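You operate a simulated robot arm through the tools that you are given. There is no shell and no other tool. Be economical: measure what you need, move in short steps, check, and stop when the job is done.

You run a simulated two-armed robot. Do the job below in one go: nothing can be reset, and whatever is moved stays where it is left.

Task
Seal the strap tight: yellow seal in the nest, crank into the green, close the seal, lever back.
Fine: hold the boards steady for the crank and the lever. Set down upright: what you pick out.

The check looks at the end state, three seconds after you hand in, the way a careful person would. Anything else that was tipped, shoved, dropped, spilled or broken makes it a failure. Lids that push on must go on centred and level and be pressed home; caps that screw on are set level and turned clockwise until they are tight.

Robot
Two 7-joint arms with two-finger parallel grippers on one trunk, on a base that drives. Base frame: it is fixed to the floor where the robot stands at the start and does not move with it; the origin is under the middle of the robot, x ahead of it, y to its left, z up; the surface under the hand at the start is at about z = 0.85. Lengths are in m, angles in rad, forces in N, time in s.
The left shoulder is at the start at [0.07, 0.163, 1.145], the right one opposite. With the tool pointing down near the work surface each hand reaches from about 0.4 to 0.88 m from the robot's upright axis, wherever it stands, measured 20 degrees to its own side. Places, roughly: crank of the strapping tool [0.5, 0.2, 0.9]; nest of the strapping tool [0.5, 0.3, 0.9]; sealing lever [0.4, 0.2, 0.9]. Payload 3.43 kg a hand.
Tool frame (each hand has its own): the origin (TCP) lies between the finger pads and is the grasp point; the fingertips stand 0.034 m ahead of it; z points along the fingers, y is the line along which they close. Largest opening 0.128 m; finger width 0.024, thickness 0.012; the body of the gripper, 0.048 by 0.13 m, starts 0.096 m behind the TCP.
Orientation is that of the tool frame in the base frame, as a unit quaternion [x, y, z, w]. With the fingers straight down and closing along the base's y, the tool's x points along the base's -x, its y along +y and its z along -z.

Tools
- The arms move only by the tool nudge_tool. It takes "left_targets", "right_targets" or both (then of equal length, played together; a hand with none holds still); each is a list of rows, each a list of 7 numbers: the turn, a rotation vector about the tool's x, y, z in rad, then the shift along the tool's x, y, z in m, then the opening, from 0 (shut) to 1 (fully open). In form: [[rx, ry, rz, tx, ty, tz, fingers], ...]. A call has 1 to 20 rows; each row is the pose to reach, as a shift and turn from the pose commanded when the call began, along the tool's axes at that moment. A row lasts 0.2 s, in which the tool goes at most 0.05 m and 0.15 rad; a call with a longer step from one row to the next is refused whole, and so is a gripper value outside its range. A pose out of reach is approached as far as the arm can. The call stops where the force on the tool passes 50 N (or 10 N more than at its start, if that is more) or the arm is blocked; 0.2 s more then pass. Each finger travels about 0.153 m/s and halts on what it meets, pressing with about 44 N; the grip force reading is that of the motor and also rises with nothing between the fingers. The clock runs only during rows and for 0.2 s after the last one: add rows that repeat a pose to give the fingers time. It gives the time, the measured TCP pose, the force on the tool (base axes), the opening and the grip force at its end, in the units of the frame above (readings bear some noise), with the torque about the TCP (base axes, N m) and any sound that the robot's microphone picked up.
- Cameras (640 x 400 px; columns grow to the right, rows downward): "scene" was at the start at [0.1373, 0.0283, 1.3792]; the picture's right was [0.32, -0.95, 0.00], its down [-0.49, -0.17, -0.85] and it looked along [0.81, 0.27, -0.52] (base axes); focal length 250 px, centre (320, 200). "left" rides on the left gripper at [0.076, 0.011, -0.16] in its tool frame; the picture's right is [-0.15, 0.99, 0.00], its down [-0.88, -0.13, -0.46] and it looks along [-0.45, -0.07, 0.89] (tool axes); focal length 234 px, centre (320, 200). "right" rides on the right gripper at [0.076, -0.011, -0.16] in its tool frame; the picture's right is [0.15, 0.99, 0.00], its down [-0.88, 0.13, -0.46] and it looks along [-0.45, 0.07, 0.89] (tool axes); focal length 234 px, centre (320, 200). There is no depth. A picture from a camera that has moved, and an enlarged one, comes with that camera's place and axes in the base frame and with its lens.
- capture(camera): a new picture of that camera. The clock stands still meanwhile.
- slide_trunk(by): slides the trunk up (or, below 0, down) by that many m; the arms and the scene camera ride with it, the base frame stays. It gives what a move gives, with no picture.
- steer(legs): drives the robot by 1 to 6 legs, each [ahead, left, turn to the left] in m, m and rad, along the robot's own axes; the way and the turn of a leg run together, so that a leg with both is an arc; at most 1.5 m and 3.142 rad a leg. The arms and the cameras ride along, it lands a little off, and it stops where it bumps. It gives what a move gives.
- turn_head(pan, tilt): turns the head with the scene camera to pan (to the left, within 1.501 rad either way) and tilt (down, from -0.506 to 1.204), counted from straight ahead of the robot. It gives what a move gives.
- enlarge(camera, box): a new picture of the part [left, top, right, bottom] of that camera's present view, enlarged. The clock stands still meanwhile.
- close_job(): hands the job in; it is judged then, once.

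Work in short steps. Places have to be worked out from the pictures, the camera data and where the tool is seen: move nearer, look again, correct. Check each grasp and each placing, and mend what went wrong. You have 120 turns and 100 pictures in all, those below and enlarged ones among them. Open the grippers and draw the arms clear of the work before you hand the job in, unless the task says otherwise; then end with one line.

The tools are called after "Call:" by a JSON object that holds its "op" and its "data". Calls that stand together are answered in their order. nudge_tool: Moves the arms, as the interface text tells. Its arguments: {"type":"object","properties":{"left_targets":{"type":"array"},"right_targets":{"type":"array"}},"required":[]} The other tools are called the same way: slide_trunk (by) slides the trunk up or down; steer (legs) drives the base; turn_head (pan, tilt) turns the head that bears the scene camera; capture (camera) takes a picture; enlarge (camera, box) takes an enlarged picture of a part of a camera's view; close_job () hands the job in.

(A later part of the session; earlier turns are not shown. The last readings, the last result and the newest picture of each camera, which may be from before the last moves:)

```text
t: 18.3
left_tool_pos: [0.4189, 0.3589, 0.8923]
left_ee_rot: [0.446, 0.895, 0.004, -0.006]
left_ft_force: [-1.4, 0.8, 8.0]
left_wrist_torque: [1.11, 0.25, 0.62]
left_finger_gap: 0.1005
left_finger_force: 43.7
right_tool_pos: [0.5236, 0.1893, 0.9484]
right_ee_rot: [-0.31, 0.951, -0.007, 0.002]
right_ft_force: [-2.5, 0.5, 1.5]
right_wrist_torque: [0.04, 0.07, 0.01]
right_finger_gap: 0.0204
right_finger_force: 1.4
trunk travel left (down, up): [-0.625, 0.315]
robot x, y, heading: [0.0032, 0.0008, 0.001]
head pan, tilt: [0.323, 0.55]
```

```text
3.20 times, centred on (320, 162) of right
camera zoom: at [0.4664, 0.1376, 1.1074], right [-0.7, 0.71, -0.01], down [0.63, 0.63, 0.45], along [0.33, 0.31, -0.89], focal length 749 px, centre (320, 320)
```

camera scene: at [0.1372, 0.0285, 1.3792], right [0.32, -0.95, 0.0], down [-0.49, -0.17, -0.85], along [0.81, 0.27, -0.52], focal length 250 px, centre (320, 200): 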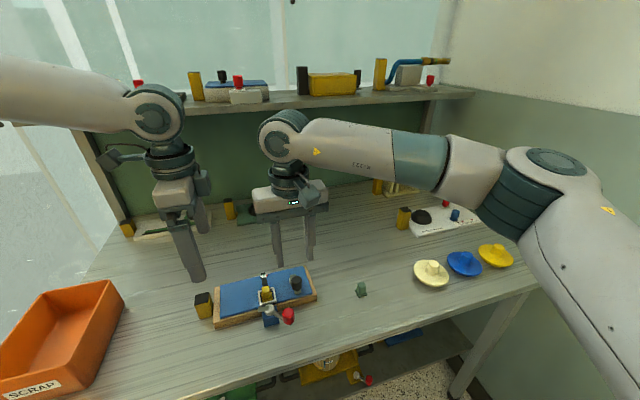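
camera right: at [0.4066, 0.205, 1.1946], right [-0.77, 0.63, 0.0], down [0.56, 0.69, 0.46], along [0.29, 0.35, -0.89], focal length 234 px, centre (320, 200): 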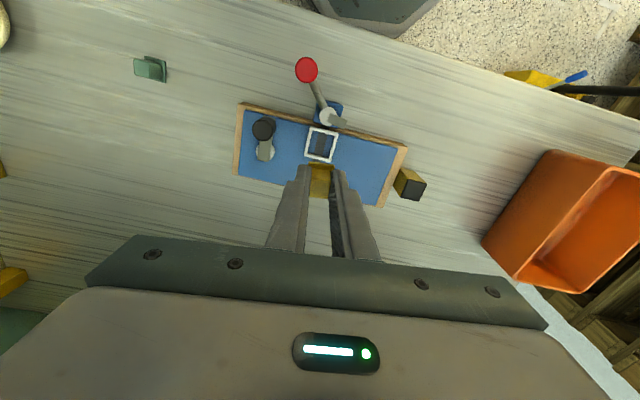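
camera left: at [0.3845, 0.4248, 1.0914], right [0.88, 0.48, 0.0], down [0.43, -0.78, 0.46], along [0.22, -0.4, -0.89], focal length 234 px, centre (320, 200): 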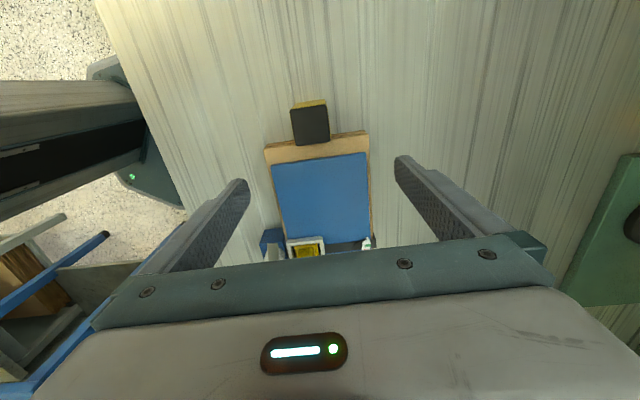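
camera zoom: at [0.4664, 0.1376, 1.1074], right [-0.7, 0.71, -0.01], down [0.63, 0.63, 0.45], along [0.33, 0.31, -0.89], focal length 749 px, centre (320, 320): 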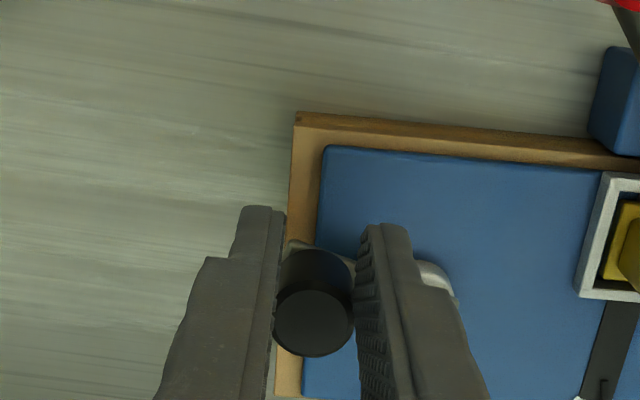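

Needle is ~15° further and needs ~25° more; the ratchet should hold. I open, recentre on the knob at ≈(0.531,0.196) with the closing axis nearer the next tangent, and regrip.

Call:
{"op": "nudge_tool", "data": {"right_targets": [[0, 0, 0, 0, 0, 0, 0.35], [0, 0, 0.14, -0.004, 0, 0, 0.4], [0, 0, 0.28, -0.0096, 0.0008, 0, 0.4], [0, 0, 0.42, -0.0096, 0.0008, 0, 0.4], [0, 0, 0.56, -0.0096, 0.0008, 0, 0.4], [0, 0, 0.7, -0.0096, 0.0008, 0, 0.4], [0, 0, 0.8, -0.0096, 0.0008, 0, 0.4], [0, 0, 0.8, -0.0096, 0.0008, 0, 0.4]]}}

Call:
{"op": "enlarge", "data": {"camera": "right", "box": [220, 100, 420, 225]}}

Call:
{"op": "enlarge", "data": {"camera": "scene", "box": [245, 262, 275, 282]}}

```text
t: 20.1
left_tool_pos: [0.421, 0.3599, 0.8909]
left_ee_rot: [0.445, 0.895, 0.003, -0.004]
left_ft_force: [-0.4, 0.8, -0.1]
left_wrist_torque: [0.03, -0.16, -0.07]
left_finger_gap: 0.0999
left_finger_force: 44.1
right_tool_pos: [0.5308, 0.1964, 0.9463]
right_ee_rot: [0.085, 0.996, -0.006, 0.004]
right_ft_force: [0.6, -0.3, -0.4]
right_wrist_torque: [0.02, 0.0, -0.02]
right_finger_gap: 0.0513
right_finger_force: 0.1
trunk travel left (down, up): [-0.625, 0.315]
robot x, y, heading: [-0.0004, -0.0002, -0.0]
head pan, tilt: [0.323, 0.55]
```

```text
3.20 times, centred on (320, 162) of right
camera zoom: at [0.4524, 0.2001, 1.1055], right [0.02, 1.0, -0.01], down [0.89, -0.01, 0.46], along [0.46, -0.02, -0.89], focal length 749 px, centre (320, 320)
```

zoom: 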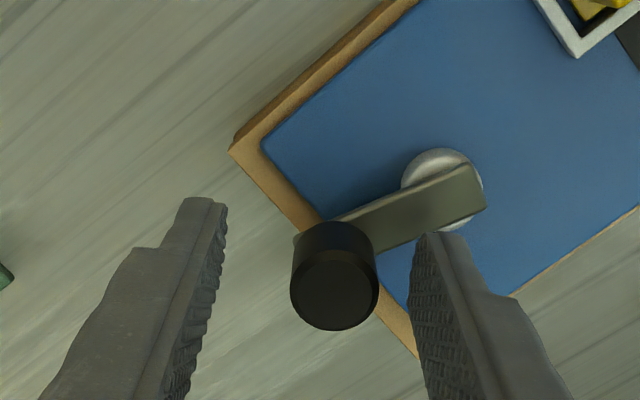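

```text
16.00 times, centred on (260, 272) of scene
camera zoom: at [0.1373, 0.0283, 1.3792], right [0.32, -0.95, 0.0], down [-0.5, -0.17, -0.85], along [0.81, 0.27, -0.52], focal length 4002 px, centre (1280, -952)
```

zoom: 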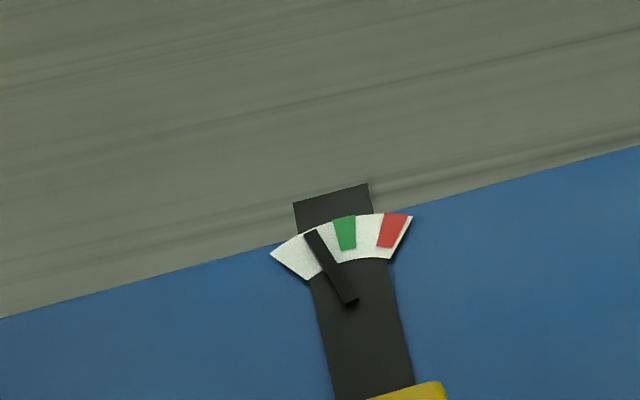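

Ratchet holds. Knob is 3 mm off-centre; I recentre, turn the gripper further so it closes along the pulling tangent, and grip.

Call:
{"op": "nudge_tool", "data": {"right_targets": [[0, 0, 0.14, 0.0002, 0.0018, 0, 0.4], [0, 0, 0.28, 0.0002, 0.0035, 0, 0.4], [0, 0, 0.42, 0.0002, 0.0035, 0, 0.4], [0, 0, 0.56, 0.0002, 0.0035, 0, 0.4], [0, 0, 0.6, 0.0002, 0.0035, 0, 0.25], [0, 0, 0.6, 0.0002, 0.0035, 0, 0.1], [0, 0, 0.6, 0.0002, 0.0035, 0, 0.1]]}}

Call:
{"op": "enlarge", "data": {"camera": "right", "box": [220, 100, 420, 225]}}

```text
t: 21.7
left_tool_pos: [0.4202, 0.3584, 0.8911]
left_ee_rot: [0.446, 0.895, 0.003, -0.005]
left_ft_force: [-2.2, -5.3, 0.0]
left_wrist_torque: [-0.07, 0.09, -0.76]
left_finger_gap: 0.0995
left_finger_force: 44.3
right_tool_pos: [0.5313, 0.2012, 0.9459]
right_ee_rot: [0.376, 0.927, -0.004, 0.006]
right_ft_force: [3.7, 4.4, 0.3]
right_wrist_torque: [0.51, -0.29, -0.29]
right_finger_gap: 0.0224
right_finger_force: 44.7
trunk travel left (down, up): [-0.625, 0.315]
robot x, y, heading: [-0.0027, 0.0022, 0.002]
head pan, tilt: [0.323, 0.55]
```

```text
3.20 times, centred on (320, 162) of right
camera zoom: at [0.4672, 0.2467, 1.1053], right [0.58, 0.81, -0.01], down [0.72, -0.51, 0.47], along [0.38, -0.28, -0.88], focal length 749 px, centre (320, 320)
```

zoom: 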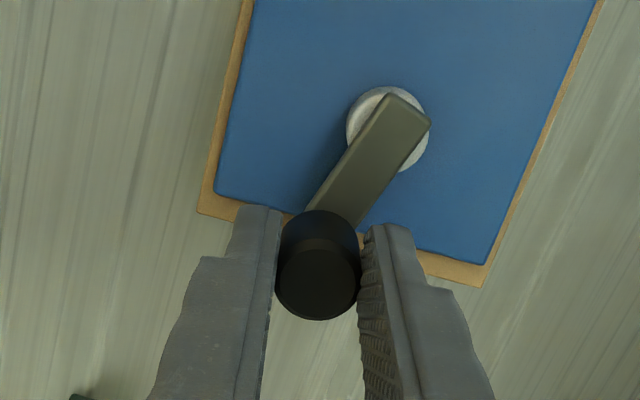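

Solid grip with a clear view: crank at ≈288°, hub ≈(0.521,0.232). I turn CCW 45° with the hand rotating along.

Call:
{"op": "nudge_tool", "data": {"right_targets": [[0, 0, -0.08, -0.002, 0.0042, 0, 0.1], [0, 0, -0.16, -0.0031, 0.0083, 0, 0.1], [0, 0, -0.24, -0.0039, 0.0128, 0, 0.1], [0, 0, -0.32, -0.0039, 0.0172, 0, 0.1], [0, 0, -0.4, -0.0034, 0.0216, 0, 0.1], [0, 0, -0.48, -0.0024, 0.0259, 0, 0.1]]}}

Call:
{"op": "enlarge", "data": {"camera": "right", "box": [220, 100, 420, 225]}}

Call:
{"op": "enlarge", "data": {"camera": "scene", "box": [245, 262, 275, 282]}}

```text
t: 23.1
left_tool_pos: [0.4203, 0.3614, 0.8911]
left_ee_rot: [0.444, 0.896, 0.005, -0.005]
left_ft_force: [6.3, 23.3, -0.1]
left_wrist_torque: [-0.11, -0.12, 3.14]
left_finger_gap: 0.0999
left_finger_force: 44.4
right_tool_pos: [0.5525, 0.2169, 0.9465]
right_ee_rot: [0.145, 0.989, -0.006, 0.005]
right_ft_force: [-3.4, -23.9, 6.6]
right_wrist_torque: [-0.51, 0.28, 0.57]
right_finger_gap: 0.0222
right_finger_force: 43.6
trunk travel left (down, up): [-0.625, 0.315]
robot x, y, heading: [-0.0003, -0.0006, -0.003]
head pan, tilt: [0.323, 0.55]
```

```text
3.20 times, centred on (320, 162) of right
camera zoom: at [0.4742, 0.2287, 1.1054], right [0.14, 0.99, -0.01], down [0.88, -0.12, 0.46], along [0.46, -0.08, -0.89], focal length 749 px, centre (320, 320)
```

zoom: 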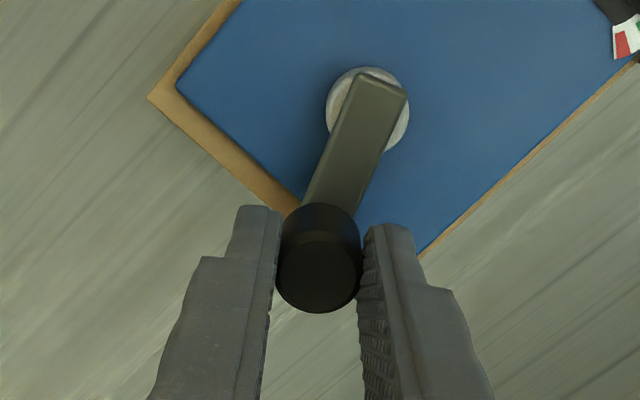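

```text
16.00 times, centred on (260, 272) of scene
camera zoom: at [0.1374, 0.0279, 1.3793], right [0.32, -0.95, 0.0], down [-0.5, -0.17, -0.85], along [0.81, 0.27, -0.52], focal length 4002 px, centre (1280, -952)
```

zoom: 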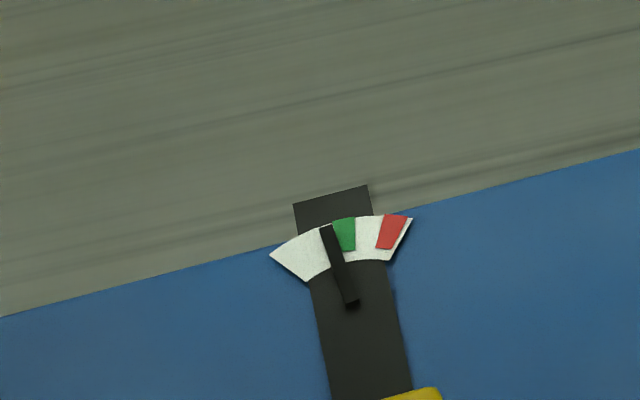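

Needle now ~13° short of the green's middle (≈45° of crank). I turn another ~35° and check.

Call:
{"op": "nudge_tool", "data": {"right_targets": [[0, 0, -0.08, -0.0004, 0.0035, 0, 0.1], [0, 0, -0.16, -0.0005, 0.0069, 0, 0.1], [0, 0, -0.24, 0, 0.0105, 0, 0.1], [0, 0, -0.32, 0.0005, 0.014, 0, 0.1], [0, 0, -0.4, 0.0015, 0.0174, 0, 0.1], [0, 0, -0.48, 0.0029, 0.0208, 0, 0.1]]}}

Call:
{"op": "enlarge", "data": {"camera": "scene", "box": [245, 262, 275, 282]}}

```text
t: 24.5
left_tool_pos: [0.4192, 0.3591, 0.8911]
left_ee_rot: [0.445, 0.896, 0.003, -0.006]
left_ft_force: [-10.9, 17.1, 4.2]
left_wrist_torque: [0.98, 0.28, 0.03]
left_finger_gap: 0.0997
left_finger_force: 43.8
right_tool_pos: [0.5533, 0.2379, 0.9485]
right_ee_rot: [-0.096, 0.995, -0.005, 0.002]
right_ft_force: [12.5, -12.4, 6.6]
right_wrist_torque: [0.09, -0.32, 0.33]
right_finger_gap: 0.0226
right_finger_force: 44.5
trunk travel left (down, up): [-0.625, 0.315]
robot x, y, heading: [-0.0009, -0.003, 0.004]
head pan, tilt: [0.323, 0.55]
```

```text
16.00 times, centred on (260, 272) of scene
camera zoom: at [0.1366, 0.0282, 1.3793], right [0.32, -0.95, 0.0], down [-0.49, -0.17, -0.85], along [0.81, 0.27, -0.52], focal length 4002 px, centre (1280, -952)
```

zoom: 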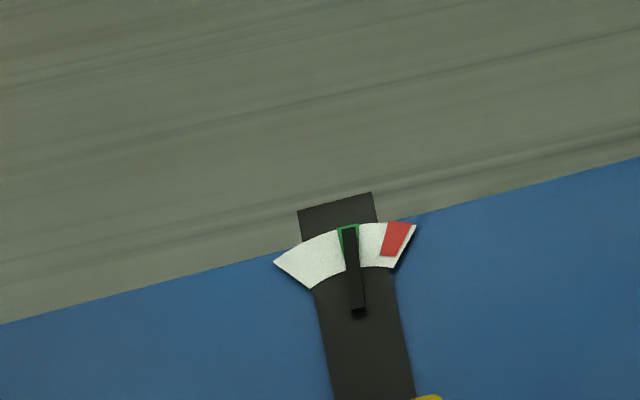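

Needle is in the green. I release the crank, lift away, and check that it holds.

Call:
{"op": "nudge_tool", "data": {"right_targets": [[0, 0, 0, 0, 0, 0, 0.25], [0, 0, 0, 0, 0, 0, 0.4], [0, 0, 0, 0, 0, -0.04, 0.4], [0, 0, 0, 0, 0, -0.08, 0.4], [0, 0, 0, 0, 0, -0.1, 0.4]]}}

Call:
{"op": "enlarge", "data": {"camera": "scene", "box": [245, 262, 275, 282]}}

Call:
{"op": "enlarge", "data": {"camera": "scene", "box": [200, 240, 320, 340]}}

Call:
{"op": "capture", "data": {"camera": "right"}}

```text
t: 25.7
left_tool_pos: [0.4199, 0.3597, 0.8911]
left_ee_rot: [0.446, 0.895, 0.003, -0.006]
left_ft_force: [0.1, -0.8, -0.3]
left_wrist_torque: [0.44, 0.11, 0.0]
left_finger_gap: 0.0996
left_finger_force: 44.4
right_tool_pos: [0.5542, 0.239, 1.0472]
right_ee_rot: [-0.096, 0.995, -0.006, 0.002]
right_ft_force: [-1.3, 0.2, 0.1]
right_wrist_torque: [0.02, -0.02, 0.02]
right_finger_gap: 0.0509
right_finger_force: 0.0
trunk travel left (down, up): [-0.625, 0.315]
robot x, y, heading: [0.0005, 0.0014, 0.005]
head pan, tilt: [0.323, 0.55]
```

```text
16.00 times, centred on (260, 272) of scene
camera zoom: at [0.1372, 0.0282, 1.3792], right [0.32, -0.95, 0.0], down [-0.49, -0.17, -0.85], along [0.81, 0.27, -0.52], focal length 4002 px, centre (1280, -952)
```

zoom: 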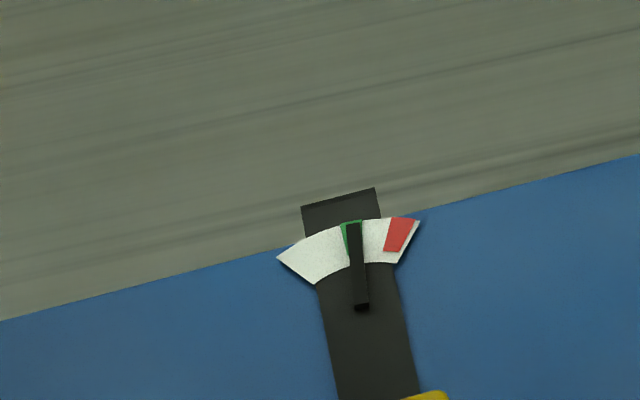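

```text
4.00 times, centred on (260, 290) of scene
camera zoom: at [0.1372, 0.0282, 1.3792], right [0.32, -0.95, 0.0], down [-0.49, -0.17, -0.85], along [0.81, 0.27, -0.52], focal length 1000 px, centre (560, -160)
```

zoom: 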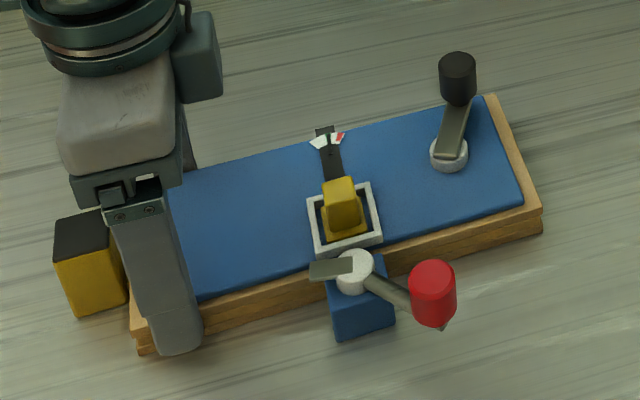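

```text
52 pictures are left
camera right: at [0.4793, 0.2157, 1.2054], right [-0.33, 0.94, -0.01], down [0.84, 0.3, 0.46], along [0.44, 0.14, -0.89], focal length 234 px, centre (320, 200)
```

right: 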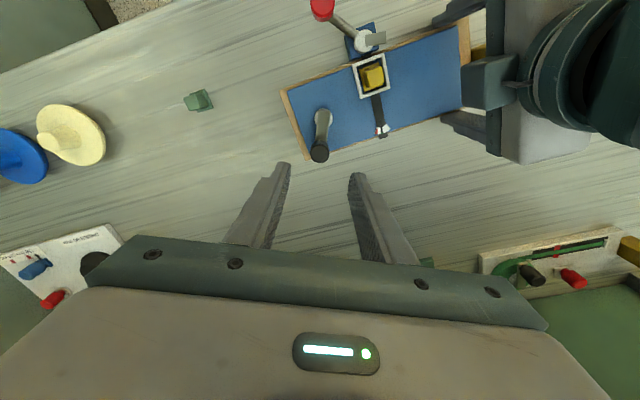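

Gauge holds in the green. Now the lever: red knob ≈(0.411,0.187), hub ≈(0.424,0.240), and the tail jaw must swing clockwise onto the nest. I move the right hand over the red knob.

Call:
{"op": "nudge_tool", "data": {"right_targets": [[0, 0, -0.12, 0.03, -0.005, -0.01, 0.45], [0, 0, -0.24, 0.06, -0.01, -0.01, 0.45], [0, 0, -0.36, 0.09, -0.015, -0.01, 0.45], [0, 0, -0.48, 0.12, -0.02, -0.01, 0.45], [0, 0, -0.593, 0.1503, -0.0238, -0.01, 0.45], [0, 0, -0.593, 0.1503, -0.0238, -0.01, 0.45]]}}

Call:
{"op": "capture", "data": {"camera": "right"}}

Call:
{"op": "enlarge", "data": {"camera": "scene", "box": [200, 220, 340, 340]}}

```text
t: 27.1
left_tool_pos: [0.4211, 0.3602, 0.8915]
left_ee_rot: [0.446, 0.895, 0.003, -0.004]
left_ft_force: [-1.7, 0.8, 0.3]
left_wrist_torque: [0.06, -0.09, 0.03]
left_finger_gap: 0.0999
left_finger_force: 44.0
right_tool_pos: [0.4109, 0.1877, 1.0552]
right_ee_rot: [-0.382, 0.924, -0.007, 0.001]
right_ft_force: [-0.3, 0.2, -0.3]
right_wrist_torque: [-0.01, -0.02, 0.02]
right_finger_gap: 0.0575
right_finger_force: 0.0
trunk travel left (down, up): [-0.625, 0.315]
robot x, y, heading: [-0.0014, 0.002, 0.005]
head pan, tilt: [0.323, 0.55]
```

```text
51 pictures are left
camera right: at [0.3628, 0.1277, 1.2163], right [-0.8, 0.6, -0.01], down [0.53, 0.72, 0.45], along [0.28, 0.35, -0.89], focal length 234 px, centre (320, 200)
```

right: 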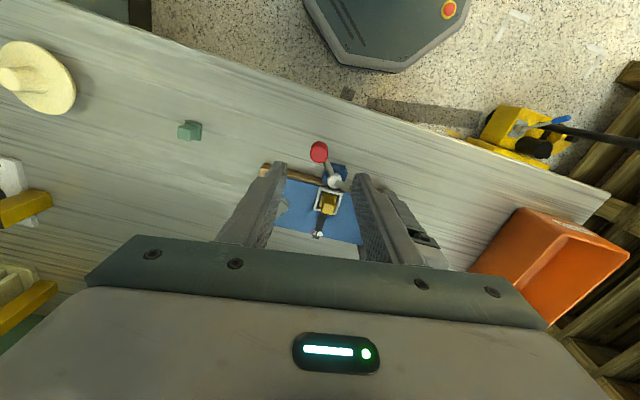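

```text
3.33 times, centred on (270, 280) of scene
camera zoom: at [0.1374, 0.0284, 1.3792], right [0.32, -0.95, 0.0], down [-0.5, -0.17, -0.85], along [0.81, 0.27, -0.52], focal length 834 px, centre (487, -67)
```

zoom: 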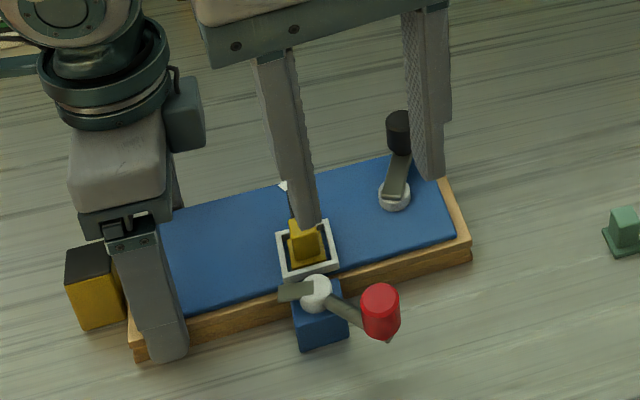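

In reach. Lower around the red knob and grip it.

Call:
{"op": "nudge_tool", "data": {"right_targets": [[0, 0, 0, 0.0015, -0.0023, 0.04, 0.45], [0, 0, 0, 0.0015, -0.0023, 0.08, 0.45], [0, 0, 0, 0.0015, -0.0023, 0.109, 0.45], [0, 0, 0, 0.0015, -0.0023, 0.109, 0.3], [0, 0, 0, 0.0015, -0.0023, 0.109, 0.15], [0, 0, 0, 0.0015, -0.0023, 0.109, 0.1]]}}

Call:
{"op": "enlarge", "data": {"camera": "right", "box": [220, 100, 420, 225]}}

Call:
{"op": "enlarge", "data": {"camera": "scene", "box": [200, 220, 340, 340]}}

```text
t: 28.5
left_tool_pos: [0.4205, 0.3604, 0.8902]
left_ee_rot: [0.444, 0.896, 0.003, -0.005]
left_ft_force: [5.6, -7.4, -0.2]
left_wrist_torque: [-0.29, 0.46, 0.85]
left_finger_gap: 0.0997
left_finger_force: 43.8
right_tool_pos: [0.4119, 0.1853, 0.9466]
right_ee_rot: [-0.382, 0.924, -0.007, 0.0]
right_ft_force: [-5.9, 6.8, -0.5]
right_wrist_torque: [0.48, 0.06, 0.27]
right_finger_gap: 0.0224
right_finger_force: 44.3
trunk travel left (down, up): [-0.625, 0.315]
robot x, y, heading: [0.0015, 0.0012, -0.003]
head pan, tilt: [0.323, 0.55]
```

```text
3.20 times, centred on (320, 162) of right
camera zoom: at [0.3635, 0.1249, 1.1066], right [-0.8, 0.6, -0.01], down [0.53, 0.72, 0.45], along [0.28, 0.36, -0.89], focal length 749 px, centre (320, 320)
```

zoom: 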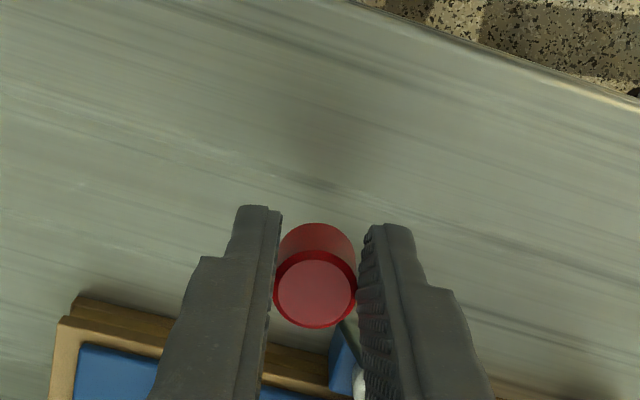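

```text
3.33 times, centred on (270, 280) of scene
camera zoom: at [0.1377, 0.0284, 1.3791], right [0.32, -0.95, 0.0], down [-0.5, -0.17, -0.85], along [0.81, 0.27, -0.52], focal length 834 px, centre (487, -67)
```

zoom: 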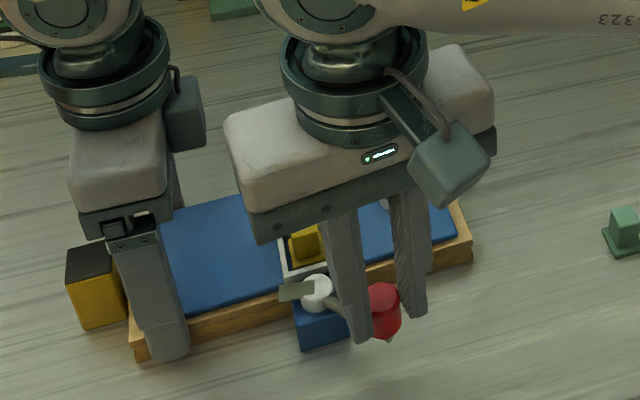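

Gripped. I swing the lever clockwise 30° about the hub, rotating the hand with it.

Call:
{"op": "nudge_tool", "data": {"right_targets": [[0, 0, 0.087, 0.0023, 0.0042, 0, 0.1], [0, 0, 0.174, 0.0042, 0.0086, 0, 0.1], [0, 0, 0.262, 0.0057, 0.0132, 0, 0.1], [0, 0, 0.349, 0.0068, 0.0179, 0, 0.1], [0, 0, 0.436, 0.0075, 0.0226, 0, 0.1], [0, 0, 0.524, 0.0077, 0.0274, 0, 0.1]]}}

Call:
{"op": "enlarge", "data": {"camera": "scene", "box": [200, 220, 340, 340]}}

Call:
{"op": "enlarge", "data": {"camera": "right", "box": [220, 100, 420, 225]}}

```text
t: 29.9
left_tool_pos: [0.4211, 0.3596, 0.8912]
left_ee_rot: [0.445, 0.896, 0.003, -0.005]
left_ft_force: [-2.0, 0.5, 5.8]
left_wrist_torque: [-0.58, 0.12, -0.35]
left_finger_gap: 0.0995
left_finger_force: 44.6
right_tool_pos: [0.3865, 0.1965, 0.9483]
right_ee_rot: [-0.129, 0.992, -0.008, 0.003]
right_ft_force: [1.7, -1.3, -3.3]
right_wrist_torque: [-0.12, 0.14, 0.05]
right_finger_gap: 0.0223
right_finger_force: 43.9
trunk travel left (down, up): [-0.625, 0.315]
robot x, y, heading: [0.0008, 0.0044, 0.001]
head pan, tilt: [0.323, 0.55]
```

```text
3.33 times, centred on (270, 280) of scene
camera zoom: at [0.1373, 0.0282, 1.3792], right [0.32, -0.95, 0.0], down [-0.5, -0.17, -0.85], along [0.81, 0.27, -0.52], focal length 834 px, centre (487, -67)
```

zoom: 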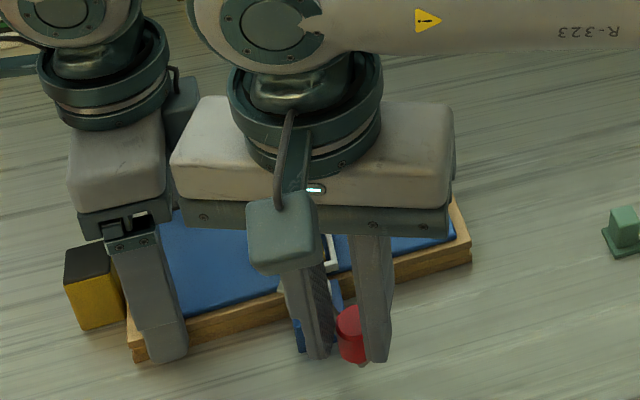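

```text
3.20 times, centred on (320, 162) of right
camera zoom: at [0.3143, 0.1688, 1.1061], right [-0.39, 0.92, -0.02], down [0.81, 0.36, 0.46], along [0.43, 0.17, -0.89], focal length 749 px, centre (320, 320)
```

zoom: 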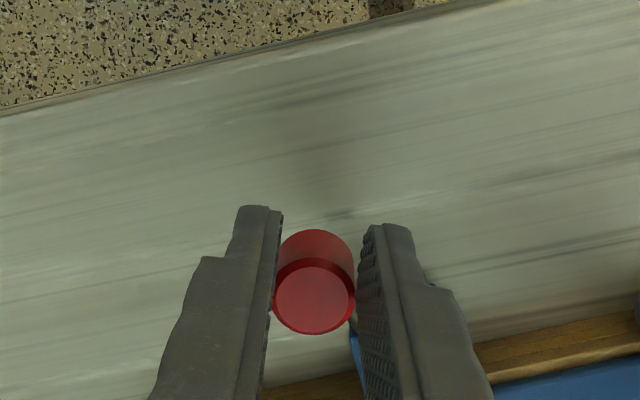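

Moves freely with no resistance. Repeat the same 30° arc.

Call:
{"op": "nudge_tool", "data": {"right_targets": [[0, 0, 0.087, 0.0023, 0.0042, 0, 0.1], [0, 0, 0.174, 0.0042, 0.0086, 0, 0.1], [0, 0, 0.262, 0.0057, 0.0132, 0, 0.1], [0, 0, 0.349, 0.0068, 0.0179, 0, 0.1], [0, 0, 0.436, 0.0075, 0.0226, 0, 0.1], [0, 0, 0.524, 0.0077, 0.0274, 0, 0.1]]}}

Call:
{"op": "enlarge", "data": {"camera": "scene", "box": [180, 220, 320, 340]}}

Call:
{"op": "enlarge", "data": {"camera": "right", "box": [220, 100, 420, 225]}}

```text
t: 31.3
left_tool_pos: [0.4221, 0.3599, 0.8912]
left_ee_rot: [0.444, 0.896, 0.003, -0.004]
left_ft_force: [22.8, 10.5, -7.2]
left_wrist_torque: [0.7, -0.01, 2.49]
left_finger_gap: 0.0996
left_finger_force: 44.0
right_tool_pos: [0.3705, 0.2211, 0.9469]
right_ee_rot: [0.132, 0.991, -0.007, 0.003]
right_ft_force: [-22.6, -10.2, 8.8]
right_wrist_torque: [0.13, 1.11, 0.16]
right_finger_gap: 0.0216
right_finger_force: 43.6
trunk travel left (down, up): [-0.625, 0.315]
robot x, y, heading: [-0.0021, -0.0012, -0.0]
head pan, tilt: [0.323, 0.55]
```

```text
3.33 times, centred on (250, 280) of scene
camera zoom: at [0.1375, 0.0287, 1.3791], right [0.32, -0.95, 0.0], down [-0.5, -0.17, -0.85], along [0.81, 0.27, -0.52], focal length 834 px, centre (553, -67)
```

zoom: 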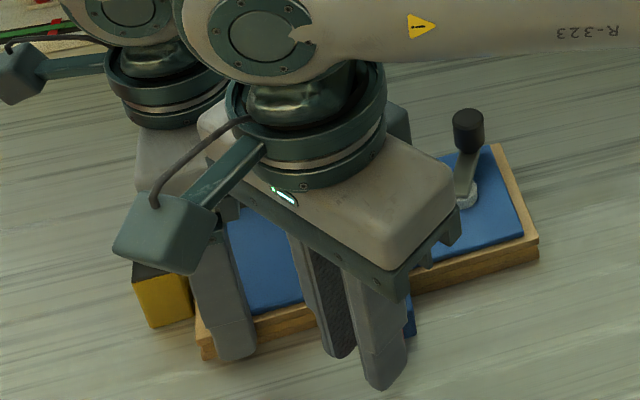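

```text
3.20 times, centred on (320, 162) of right
camera zoom: at [0.2932, 0.2328, 1.1055], right [0.12, 0.99, -0.01], down [0.88, -0.1, 0.46], along [0.46, -0.06, -0.89], focal length 749 px, centre (320, 320)
```

zoom: 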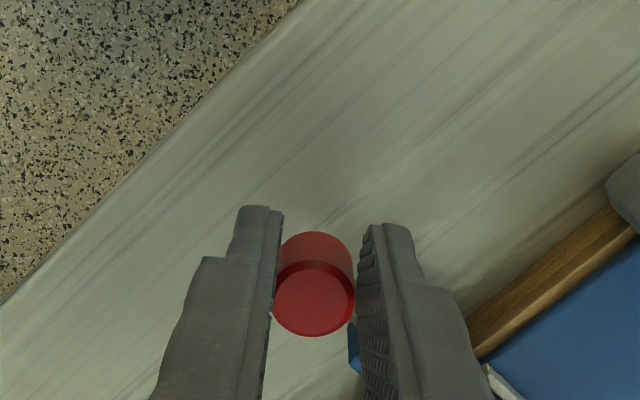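

The force is mainly radial (my arc a bit tight); refit hub ≈(0.421,0.240), R≈0.055. I continue ~30° on the corrected arc.

Call:
{"op": "nudge_tool", "data": {"right_targets": [[0, 0, 0.087, 0.0036, 0.0038, 0, 0.1], [0, 0, 0.174, 0.0059, 0.0081, 0, 0.1], [0, 0, 0.262, 0.0078, 0.0125, 0, 0.1], [0, 0, 0.349, 0.0093, 0.0172, 0, 0.1], [0, 0, 0.436, 0.0104, 0.022, 0, 0.1], [0, 0, 0.524, 0.0111, 0.0268, 0, 0.1]]}}

Call:
{"op": "enlarge", "data": {"camera": "right", "box": [220, 100, 420, 225]}}

Call:
{"op": "capture", "data": {"camera": "left"}}

```text
t: 32.7
left_tool_pos: [0.4208, 0.3595, 0.8909]
left_ee_rot: [0.446, 0.895, 0.002, -0.003]
left_ft_force: [22.1, -4.5, -0.4]
left_wrist_torque: [-0.29, -0.23, 2.28]
left_finger_gap: 0.1001
left_finger_force: 44.5
right_tool_pos: [0.368, 0.2517, 0.9472]
right_ee_rot: [0.384, 0.923, -0.005, 0.005]
right_ft_force: [-23.7, 5.6, 5.2]
right_wrist_torque: [0.47, 1.19, 0.28]
right_finger_gap: 0.0217
right_finger_force: 44.4
trunk travel left (down, up): [-0.625, 0.315]
robot x, y, heading: [-0.0007, 0.0029, -0.001]
head pan, tilt: [0.323, 0.55]
```

```text
3.20 times, centred on (320, 162) of right
camera zoom: at [0.3048, 0.2987, 1.1049], right [0.6, 0.8, -0.01], down [0.71, -0.53, 0.47], along [0.37, -0.28, -0.89], focal length 749 px, centre (320, 320)
```

zoom: 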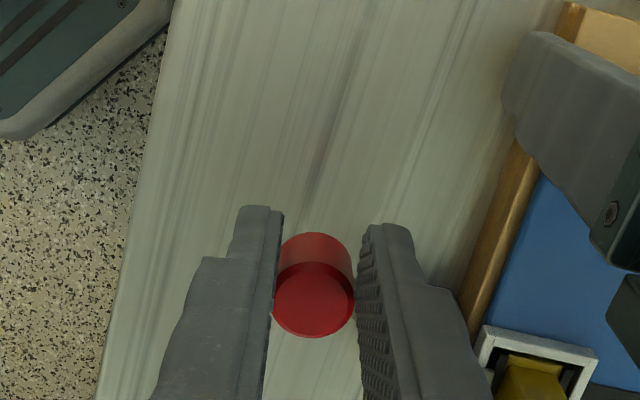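

```text
42 pictures are left
camera left: at [0.3848, 0.4255, 1.0516], right [0.88, 0.48, 0.0], down [0.43, -0.78, 0.45], along [0.22, -0.39, -0.89], focal length 234 px, centre (320, 200)
```

left: 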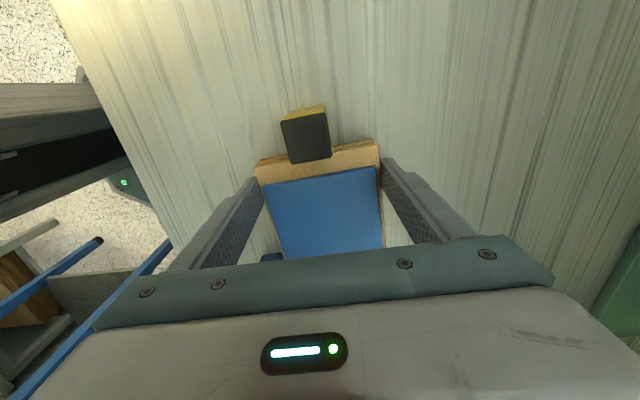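

Still only a radial load. I look for where the tail jaw is relative to the nest.

Call:
{"op": "enlarge", "data": {"camera": "right", "box": [320, 140, 480, 240]}}

Call:
{"op": "enlarge", "data": {"camera": "scene", "box": [200, 230, 320, 310]}}

```text
4.00 times, centred on (400, 190) of right
camera zoom: at [0.3048, 0.2987, 1.1049], right [0.6, 0.8, -0.01], down [0.71, -0.53, 0.47], along [0.37, -0.28, -0.89], focal length 937 px, centre (0, 240)
```

zoom: 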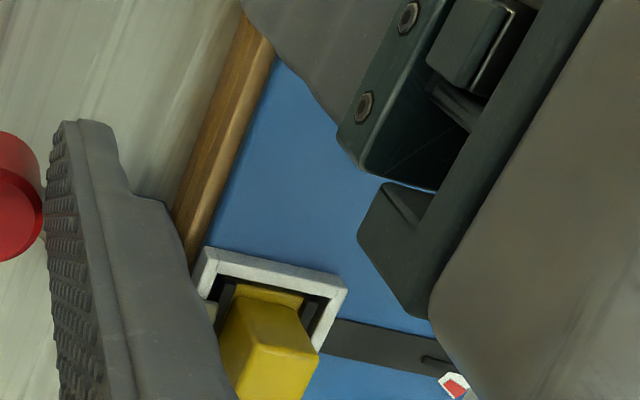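

```text
5.00 times, centred on (260, 270) of scene
camera zoom: at [0.1371, 0.0285, 1.3793], right [0.32, -0.95, 0.0], down [-0.49, -0.17, -0.85], along [0.81, 0.27, -0.52], focal length 1250 px, centre (620, -150)
```

zoom: 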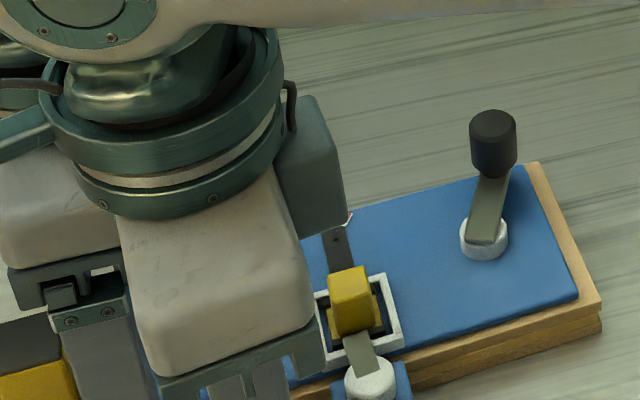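

The jaw now points at the seal. To go on safely I first shift the left hold 12 mm toward the board's end for clearance.

Call:
{"op": "nudge_tool", "data": {"left_targets": [[0, 0, 0, 0, 0, 0, 0.85], [0, 0, 0, 0.004, 0, 0, 0.85], [0, 0, 0, 0.012, 0, 0, 0.85], [0, 0, 0, 0.012, 0, 0, 0.78], [0, 0, 0, 0.012, 0, 0, 0.7], [0, 0, 0, 0.012, 0, 0, 0.7]]}}

```text
t: 34.1
left_tool_pos: [0.4127, 0.3687, 0.8913]
left_ee_rot: [0.446, 0.895, 0.003, -0.006]
left_ft_force: [-6.4, -1.4, 1.2]
left_wrist_torque: [0.03, 0.18, -0.61]
left_finger_gap: 0.1
left_finger_force: 44.6
right_tool_pos: [0.369, 0.2505, 0.9458]
right_ee_rot: [0.384, 0.923, -0.004, 0.006]
right_ft_force: [5.0, 1.6, 1.5]
right_wrist_torque: [0.01, -0.35, 0.13]
right_finger_gap: 0.0207
right_finger_force: 44.2
trunk travel left (down, up): [-0.625, 0.315]
robot x, y, heading: [-0.0005, 0.0005, -0.003]
head pan, tilt: [0.323, 0.55]
```

Hold re-established; radial load is gone. I go on clockwise in small steps to feel for the closing.

Call:
{"op": "nudge_tool", "data": {"right_targets": [[0, 0, 0.044, 0.0013, 0.0021, 0, 0.1], [0, 0, 0.087, 0.0025, 0.0042, 0, 0.1], [0, 0, 0.131, 0.0036, 0.0064, 0, 0.1], [0, 0, 0.174, 0.0045, 0.0086, 0, 0.1]]}}

Call:
{"op": "enlarge", "data": {"camera": "scene", "box": [230, 260, 300, 320]}}

```text
t: 35.1
left_tool_pos: [0.4149, 0.3691, 0.8921]
left_ee_rot: [0.444, 0.896, 0.002, -0.003]
left_ft_force: [3.8, -3.0, -0.3]
left_wrist_torque: [0.43, 0.35, 0.7]
left_finger_gap: 0.1001
left_finger_force: 43.9
right_tool_pos: [0.3701, 0.261, 0.9461]
right_ee_rot: [0.462, 0.887, -0.003, 0.004]
right_ft_force: [-5.0, 2.5, 0.2]
right_wrist_torque: [0.11, 0.08, -0.08]
right_finger_gap: 0.0142
right_finger_force: 1.3
trunk travel left (down, up): [-0.625, 0.315]
robot x, y, heading: [0.0002, 0.0006, -0.004]
head pan, tilt: [0.323, 0.55]
```

```text
6.67 times, centred on (265, 290) of scene
camera zoom: at [0.1375, 0.0285, 1.379], right [0.32, -0.95, 0.0], down [-0.5, -0.17, -0.85], along [0.81, 0.27, -0.52], focal length 1667 px, centre (687, -400)
```

zoom: 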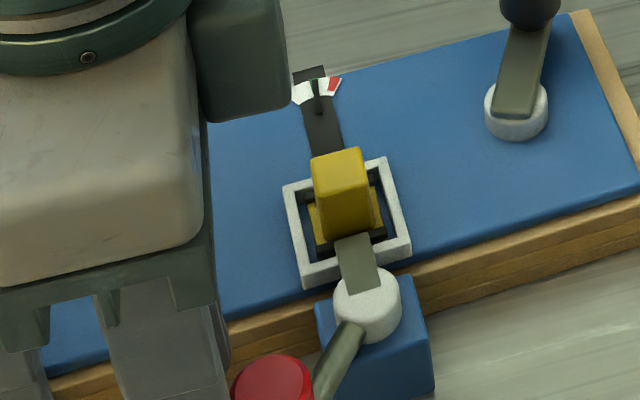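

The fingers slid off the knob, so the lever met resistance. I check the grasp.

Call:
{"op": "enlarge", "data": {"camera": "right", "box": [220, 100, 420, 225]}}

```text
3.20 times, centred on (320, 162) of right
camera zoom: at [0.316, 0.318, 1.1047], right [0.73, 0.69, 0.0], down [0.61, -0.64, 0.46], along [0.32, -0.34, -0.89], focal length 749 px, centre (320, 320)
```

zoom: 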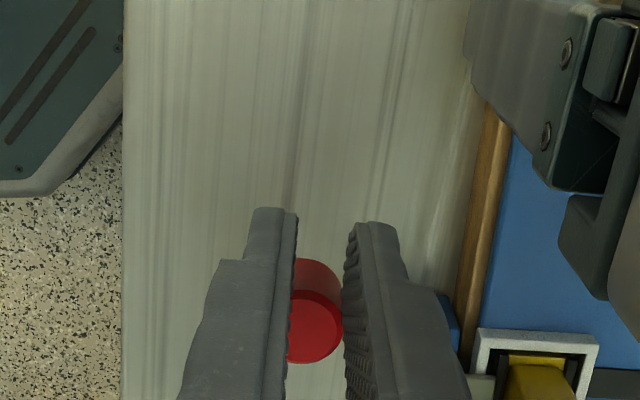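

The knob lagged the hand: the jaw is now bearing on the seal. I release, lift, and place closed fingers behind the knob to push squarely along the tangent.

Call:
{"op": "nudge_tool", "data": {"right_targets": [[0, 0, 0, 0, 0, 0, 0.3], [0, 0, 0, 0, 0, 0, 0.35], [0, 0, 0, 0, 0, -0.03, 0.35], [0, 0, 0, 0, 0, -0.06, 0.35], [0, 0, 0, -0.0165, -0.0104, -0.06, 0.2], [0, 0, 0, -0.033, -0.0208, -0.06, 0], [0, 0, -0.14, -0.033, -0.0208, -0.06, 0], [0, 0, -0.28, -0.033, -0.0208, -0.06, 0], [0, 0, -0.42, -0.033, -0.0208, -0.06, 0], [0, 0, -0.56, -0.033, -0.0208, -0.06, 0], [0, 0, -0.7, -0.033, -0.0208, -0.06, 0], [0, 0, -0.785, -0.033, -0.0208, -0.06, 0]]}}

Call:
{"op": "capture", "data": {"camera": "right"}}

Call:
{"op": "enlarge", "data": {"camera": "right", "box": [260, 100, 420, 200]}}

Call:
{"op": "enlarge", "data": {"camera": "scene", "box": [210, 250, 310, 330]}}

```text
t: 37.7
left_tool_pos: [0.4134, 0.3694, 0.8922]
left_ee_rot: [0.444, 0.896, 0.003, -0.005]
left_ft_force: [-0.6, 0.3, 0.0]
left_wrist_torque: [0.11, -0.07, 0.14]
left_finger_gap: 0.0999
left_finger_force: 44.1
right_tool_pos: [0.3737, 0.2212, 1.0069]
right_ee_rot: [0.087, 0.996, -0.005, 0.004]
right_ft_force: [-0.6, -0.6, -0.7]
right_wrist_torque: [-0.03, 0.02, 0.01]
right_finger_gap: 0.0
right_finger_force: 33.3
trunk travel left (down, up): [-0.625, 0.315]
robot x, y, heading: [-0.0026, 0.004, -0.001]
head pan, tilt: [0.323, 0.55]
```

```text
37 pictures are left
camera right: at [0.2941, 0.2254, 1.1652], right [0.03, 1.0, -0.01], down [0.89, -0.02, 0.46], along [0.46, -0.02, -0.89], focal length 234 px, centre (320, 200)
```

right: 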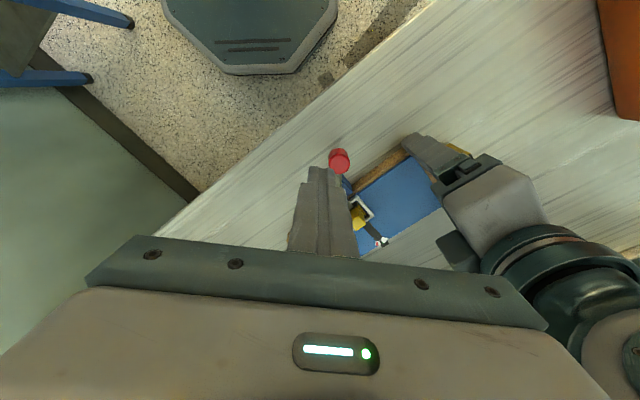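

```text
4.00 times, centred on (340, 150) of right
camera zoom: at [0.2941, 0.2254, 1.1652], right [0.03, 1.0, -0.01], down [0.89, -0.02, 0.46], along [0.46, -0.02, -0.89], focal length 937 px, centre (240, 400)
```

zoom: 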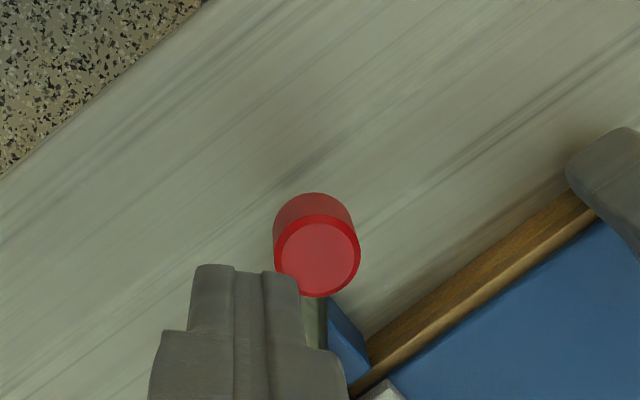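

```text
5.00 times, centred on (260, 290) of scene
camera zoom: at [0.1374, 0.0284, 1.3792], right [0.32, -0.95, 0.0], down [-0.5, -0.17, -0.85], along [0.81, 0.27, -0.52], focal length 1250 px, centre (620, -250)
```

zoom: 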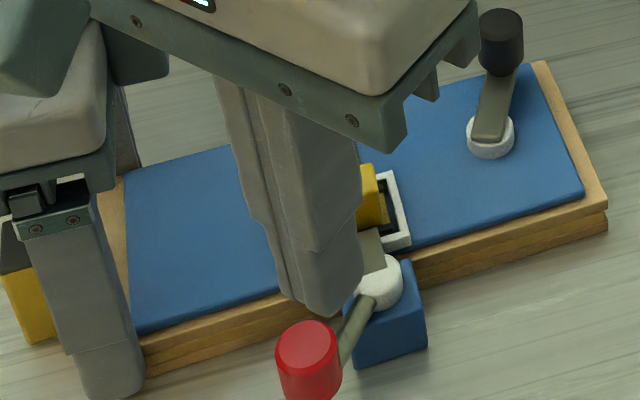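

Knob ≈(0.371,0.239); I back off a little, descend beside it, then push clockwise along the arc.

Call:
{"op": "nudge_tool", "data": {"right_targets": [[0, 0, 0, 0, -0.016, 0, 0], [0, 0, 0, 0, -0.016, 0.03, 0], [0, 0, 0, 0, -0.016, 0.061, 0]]}}

Call:
{"op": "nudge_tool", "data": {"right_targets": [[0, 0, 0.08, 0.0037, 0.0049, 0, 0], [0, 0, 0.16, 0.0068, 0.0102, 0, 0], [0, 0, 0.24, 0.0094, 0.0158, 0, 0], [0, 0, 0.32, 0.0113, 0.0216, 0, 0], [0, 0, 0.4, 0.0126, 0.0276, 0, 0], [0, 0, 0.48, 0.0134, 0.0337, 0, 0]]}}

Call:
{"op": "enlarge", "data": {"camera": "right", "box": [240, 80, 480, 230]}}

Call:
{"op": "enlarge", "data": {"camera": "scene", "box": [210, 250, 310, 330]}}

```text
t: 38.5
left_tool_pos: [0.4141, 0.3685, 0.891]
left_ee_rot: [0.445, 0.895, 0.003, -0.005]
left_ft_force: [0.3, 0.5, -0.1]
left_wrist_torque: [0.07, 0.11, 0.04]
left_finger_gap: 0.0999
left_finger_force: 43.8
right_tool_pos: [0.3707, 0.2061, 0.9455]
right_ee_rot: [0.088, 0.996, -0.005, 0.004]
right_ft_force: [-0.3, -0.4, 0.0]
right_wrist_torque: [0.0, 0.03, -0.02]
right_finger_gap: 0.0001
right_finger_force: 33.0
trunk travel left (down, up): [-0.625, 0.315]
robot x, y, heading: [-0.0004, 0.002, -0.003]
head pan, tilt: [0.323, 0.55]
```

```text
t: 40.1
left_tool_pos: [0.4155, 0.3743, 0.8918]
left_ee_rot: [0.443, 0.896, 0.008, -0.006]
left_ft_force: [4.4, 12.2, 0.3]
left_wrist_torque: [-0.54, 0.24, -0.05]
left_finger_gap: 0.1001
left_finger_force: 44.2
right_tool_pos: [0.3612, 0.2366, 0.9453]
right_ee_rot: [0.322, 0.947, -0.012, 0.004]
right_ft_force: [-5.6, -12.3, 1.6]
right_wrist_torque: [-0.35, 0.09, -0.09]
right_finger_gap: 0.0001
right_finger_force: 33.3
trunk travel left (down, up): [-0.625, 0.315]
robot x, y, heading: [-0.0012, 0.0031, 0.001]
head pan, tilt: [0.323, 0.55]
stopped in row 6 (right hand): the force on the tool passed its limit at 51 N (the readings are from after the stop); the commanded pose is now the measured one
```

```text
2.67 times, centred on (360, 155) of right
camera zoom: at [0.293, 0.2779, 1.1026], right [0.49, 0.87, -0.02], down [0.78, -0.42, 0.47], along [0.4, -0.24, -0.88], focal length 624 px, centre (213, 320)
```

zoom: 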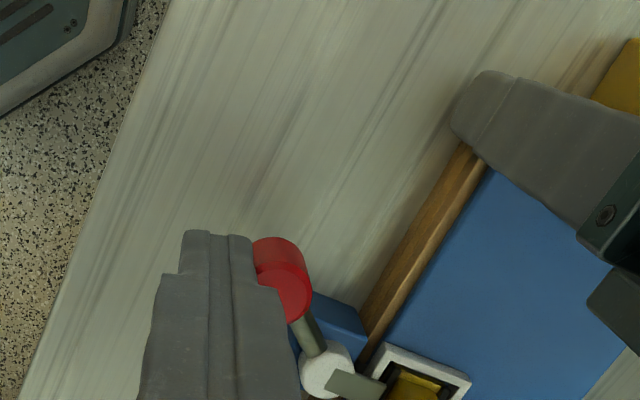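

```text
5.00 times, centred on (260, 290) of scene
camera zoom: at [0.1371, 0.0279, 1.3792], right [0.32, -0.95, 0.0], down [-0.49, -0.17, -0.85], along [0.81, 0.27, -0.52], focal length 1250 px, centre (620, -250)
```

zoom: 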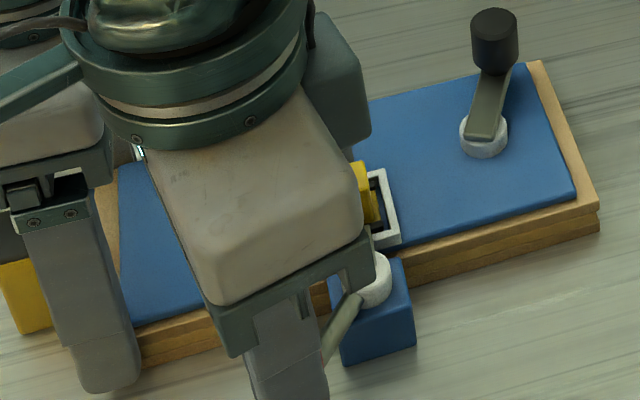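

A firm stop at 51 N: the lever is at its end. I back off and look at the seal and jaw.

Call:
{"op": "nudge_tool", "data": {"right_targets": [[0, 0, 0, 0, -0.02, 0, 0], [0, 0, 0, 0, -0.03, -0.04, 0], [0, 0, 0, 0, -0.03, -0.08, 0], [0, 0, -0.1, -0.02, -0.06, -0.1, 0], [0, 0, -0.2, -0.03, -0.1, -0.1, 0.2]]}}

Call:
{"op": "enlarge", "data": {"camera": "scene", "box": [225, 260, 295, 310]}}

Call:
{"op": "enlarge", "data": {"camera": "right", "box": [320, 80, 520, 205]}}

```text
t: 41.3
left_tool_pos: [0.4158, 0.3716, 0.8923]
left_ee_rot: [0.443, 0.897, 0.008, -0.005]
left_ft_force: [-0.2, -0.8, -1.1]
left_wrist_torque: [0.32, 0.16, 0.0]
left_finger_gap: 0.0994
left_finger_force: 44.3
right_tool_pos: [0.3238, 0.1427, 1.047]
right_ee_rot: [0.225, 0.974, -0.009, 0.003]
right_ft_force: [0.0, 1.1, 0.1]
right_wrist_torque: [0.05, -0.01, 0.03]
right_finger_gap: 0.0256
right_finger_force: 0.0
trunk travel left (down, up): [-0.625, 0.315]
robot x, y, heading: [-0.0003, -0.0022, -0.004]
head pan, tilt: [0.323, 0.55]
```

```text
8.00 times, centred on (260, 285) of scene
camera zoom: at [0.1374, 0.0273, 1.3791], right [0.32, -0.95, 0.0], down [-0.5, -0.17, -0.85], along [0.81, 0.27, -0.52], focal length 2001 px, centre (800, -480)
```

zoom: 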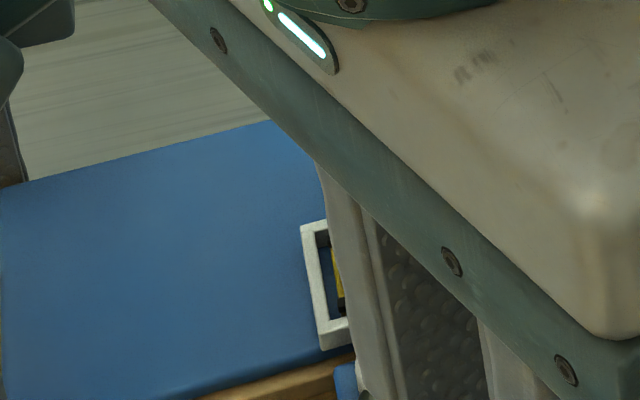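

```text
3.20 times, centred on (420, 142) of right
camera zoom: at [0.2491, 0.1688, 1.2053], right [0.3, 0.95, -0.02], down [0.85, -0.26, 0.46], along [0.44, -0.16, -0.89], focal length 749 px, centre (0, 384)
```

zoom: 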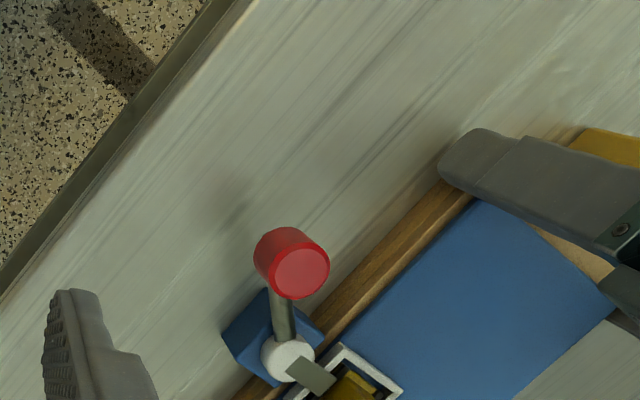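

Lever rests at its end stop with the jaw across the seal. Now I grip the knob again from above to swing it back; first move over it.

Call:
{"op": "nudge_tool", "data": {"right_targets": [[0, 0, 0.04, 0.001, 0.036, 0, 0.45], [0, 0, 0.08, 0.002, 0.072, 0, 0.45], [0, 0, 0.12, 0.003, 0.108, 0, 0.45], [0, 0, 0.12, 0.003, 0.108, 0, 0.45]]}}

Call:
{"op": "enlarge", "data": {"camera": "right", "box": [220, 80, 420, 205]}}

Call:
{"op": "enlarge", "data": {"camera": "scene", "box": [225, 250, 305, 310]}}

```text
t: 42.3
left_tool_pos: [0.4157, 0.3722, 0.8913]
left_ee_rot: [0.443, 0.896, 0.009, -0.006]
left_ft_force: [0.8, 0.4, 0.0]
left_wrist_torque: [0.06, 0.19, -0.03]
left_finger_gap: 0.0997
left_finger_force: 44.0
right_tool_pos: [0.3677, 0.2423, 1.0455]
right_ee_rot: [0.283, 0.959, -0.01, 0.004]
right_ft_force: [0.0, -0.9, 0.2]
right_wrist_torque: [0.02, 0.02, 0.0]
right_finger_gap: 0.0575
right_finger_force: 0.1
trunk travel left (down, up): [-0.625, 0.315]
robot x, y, heading: [-0.0024, -0.0008, 0.001]
head pan, tilt: [0.323, 0.55]
```

```text
3.20 times, centred on (320, 142) of right
camera zoom: at [0.2978, 0.2763, 1.2028], right [0.42, 0.91, -0.02], down [0.81, -0.36, 0.47], along [0.42, -0.21, -0.88], focal length 749 px, centre (320, 384)
```

zoom: 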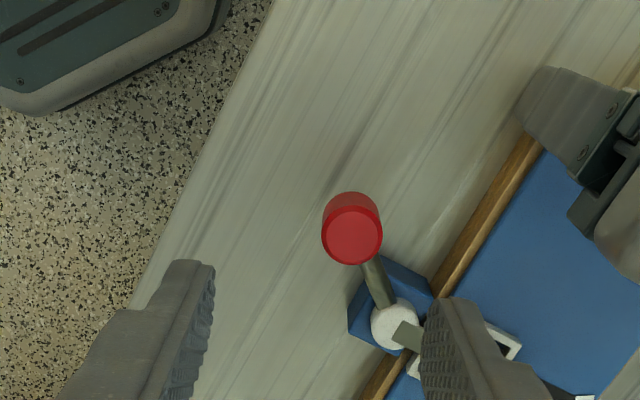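

```text
6.67 times, centred on (265, 280) of scene
camera zoom: at [0.1376, 0.0277, 1.3792], right [0.32, -0.95, 0.0], down [-0.5, -0.17, -0.85], along [0.81, 0.27, -0.52], focal length 1667 px, centre (687, -333)
```

zoom: 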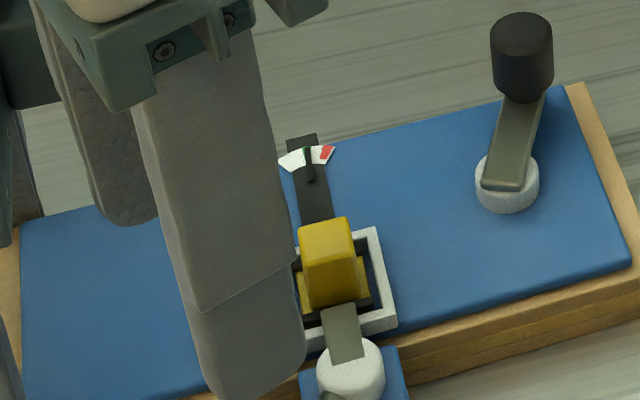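

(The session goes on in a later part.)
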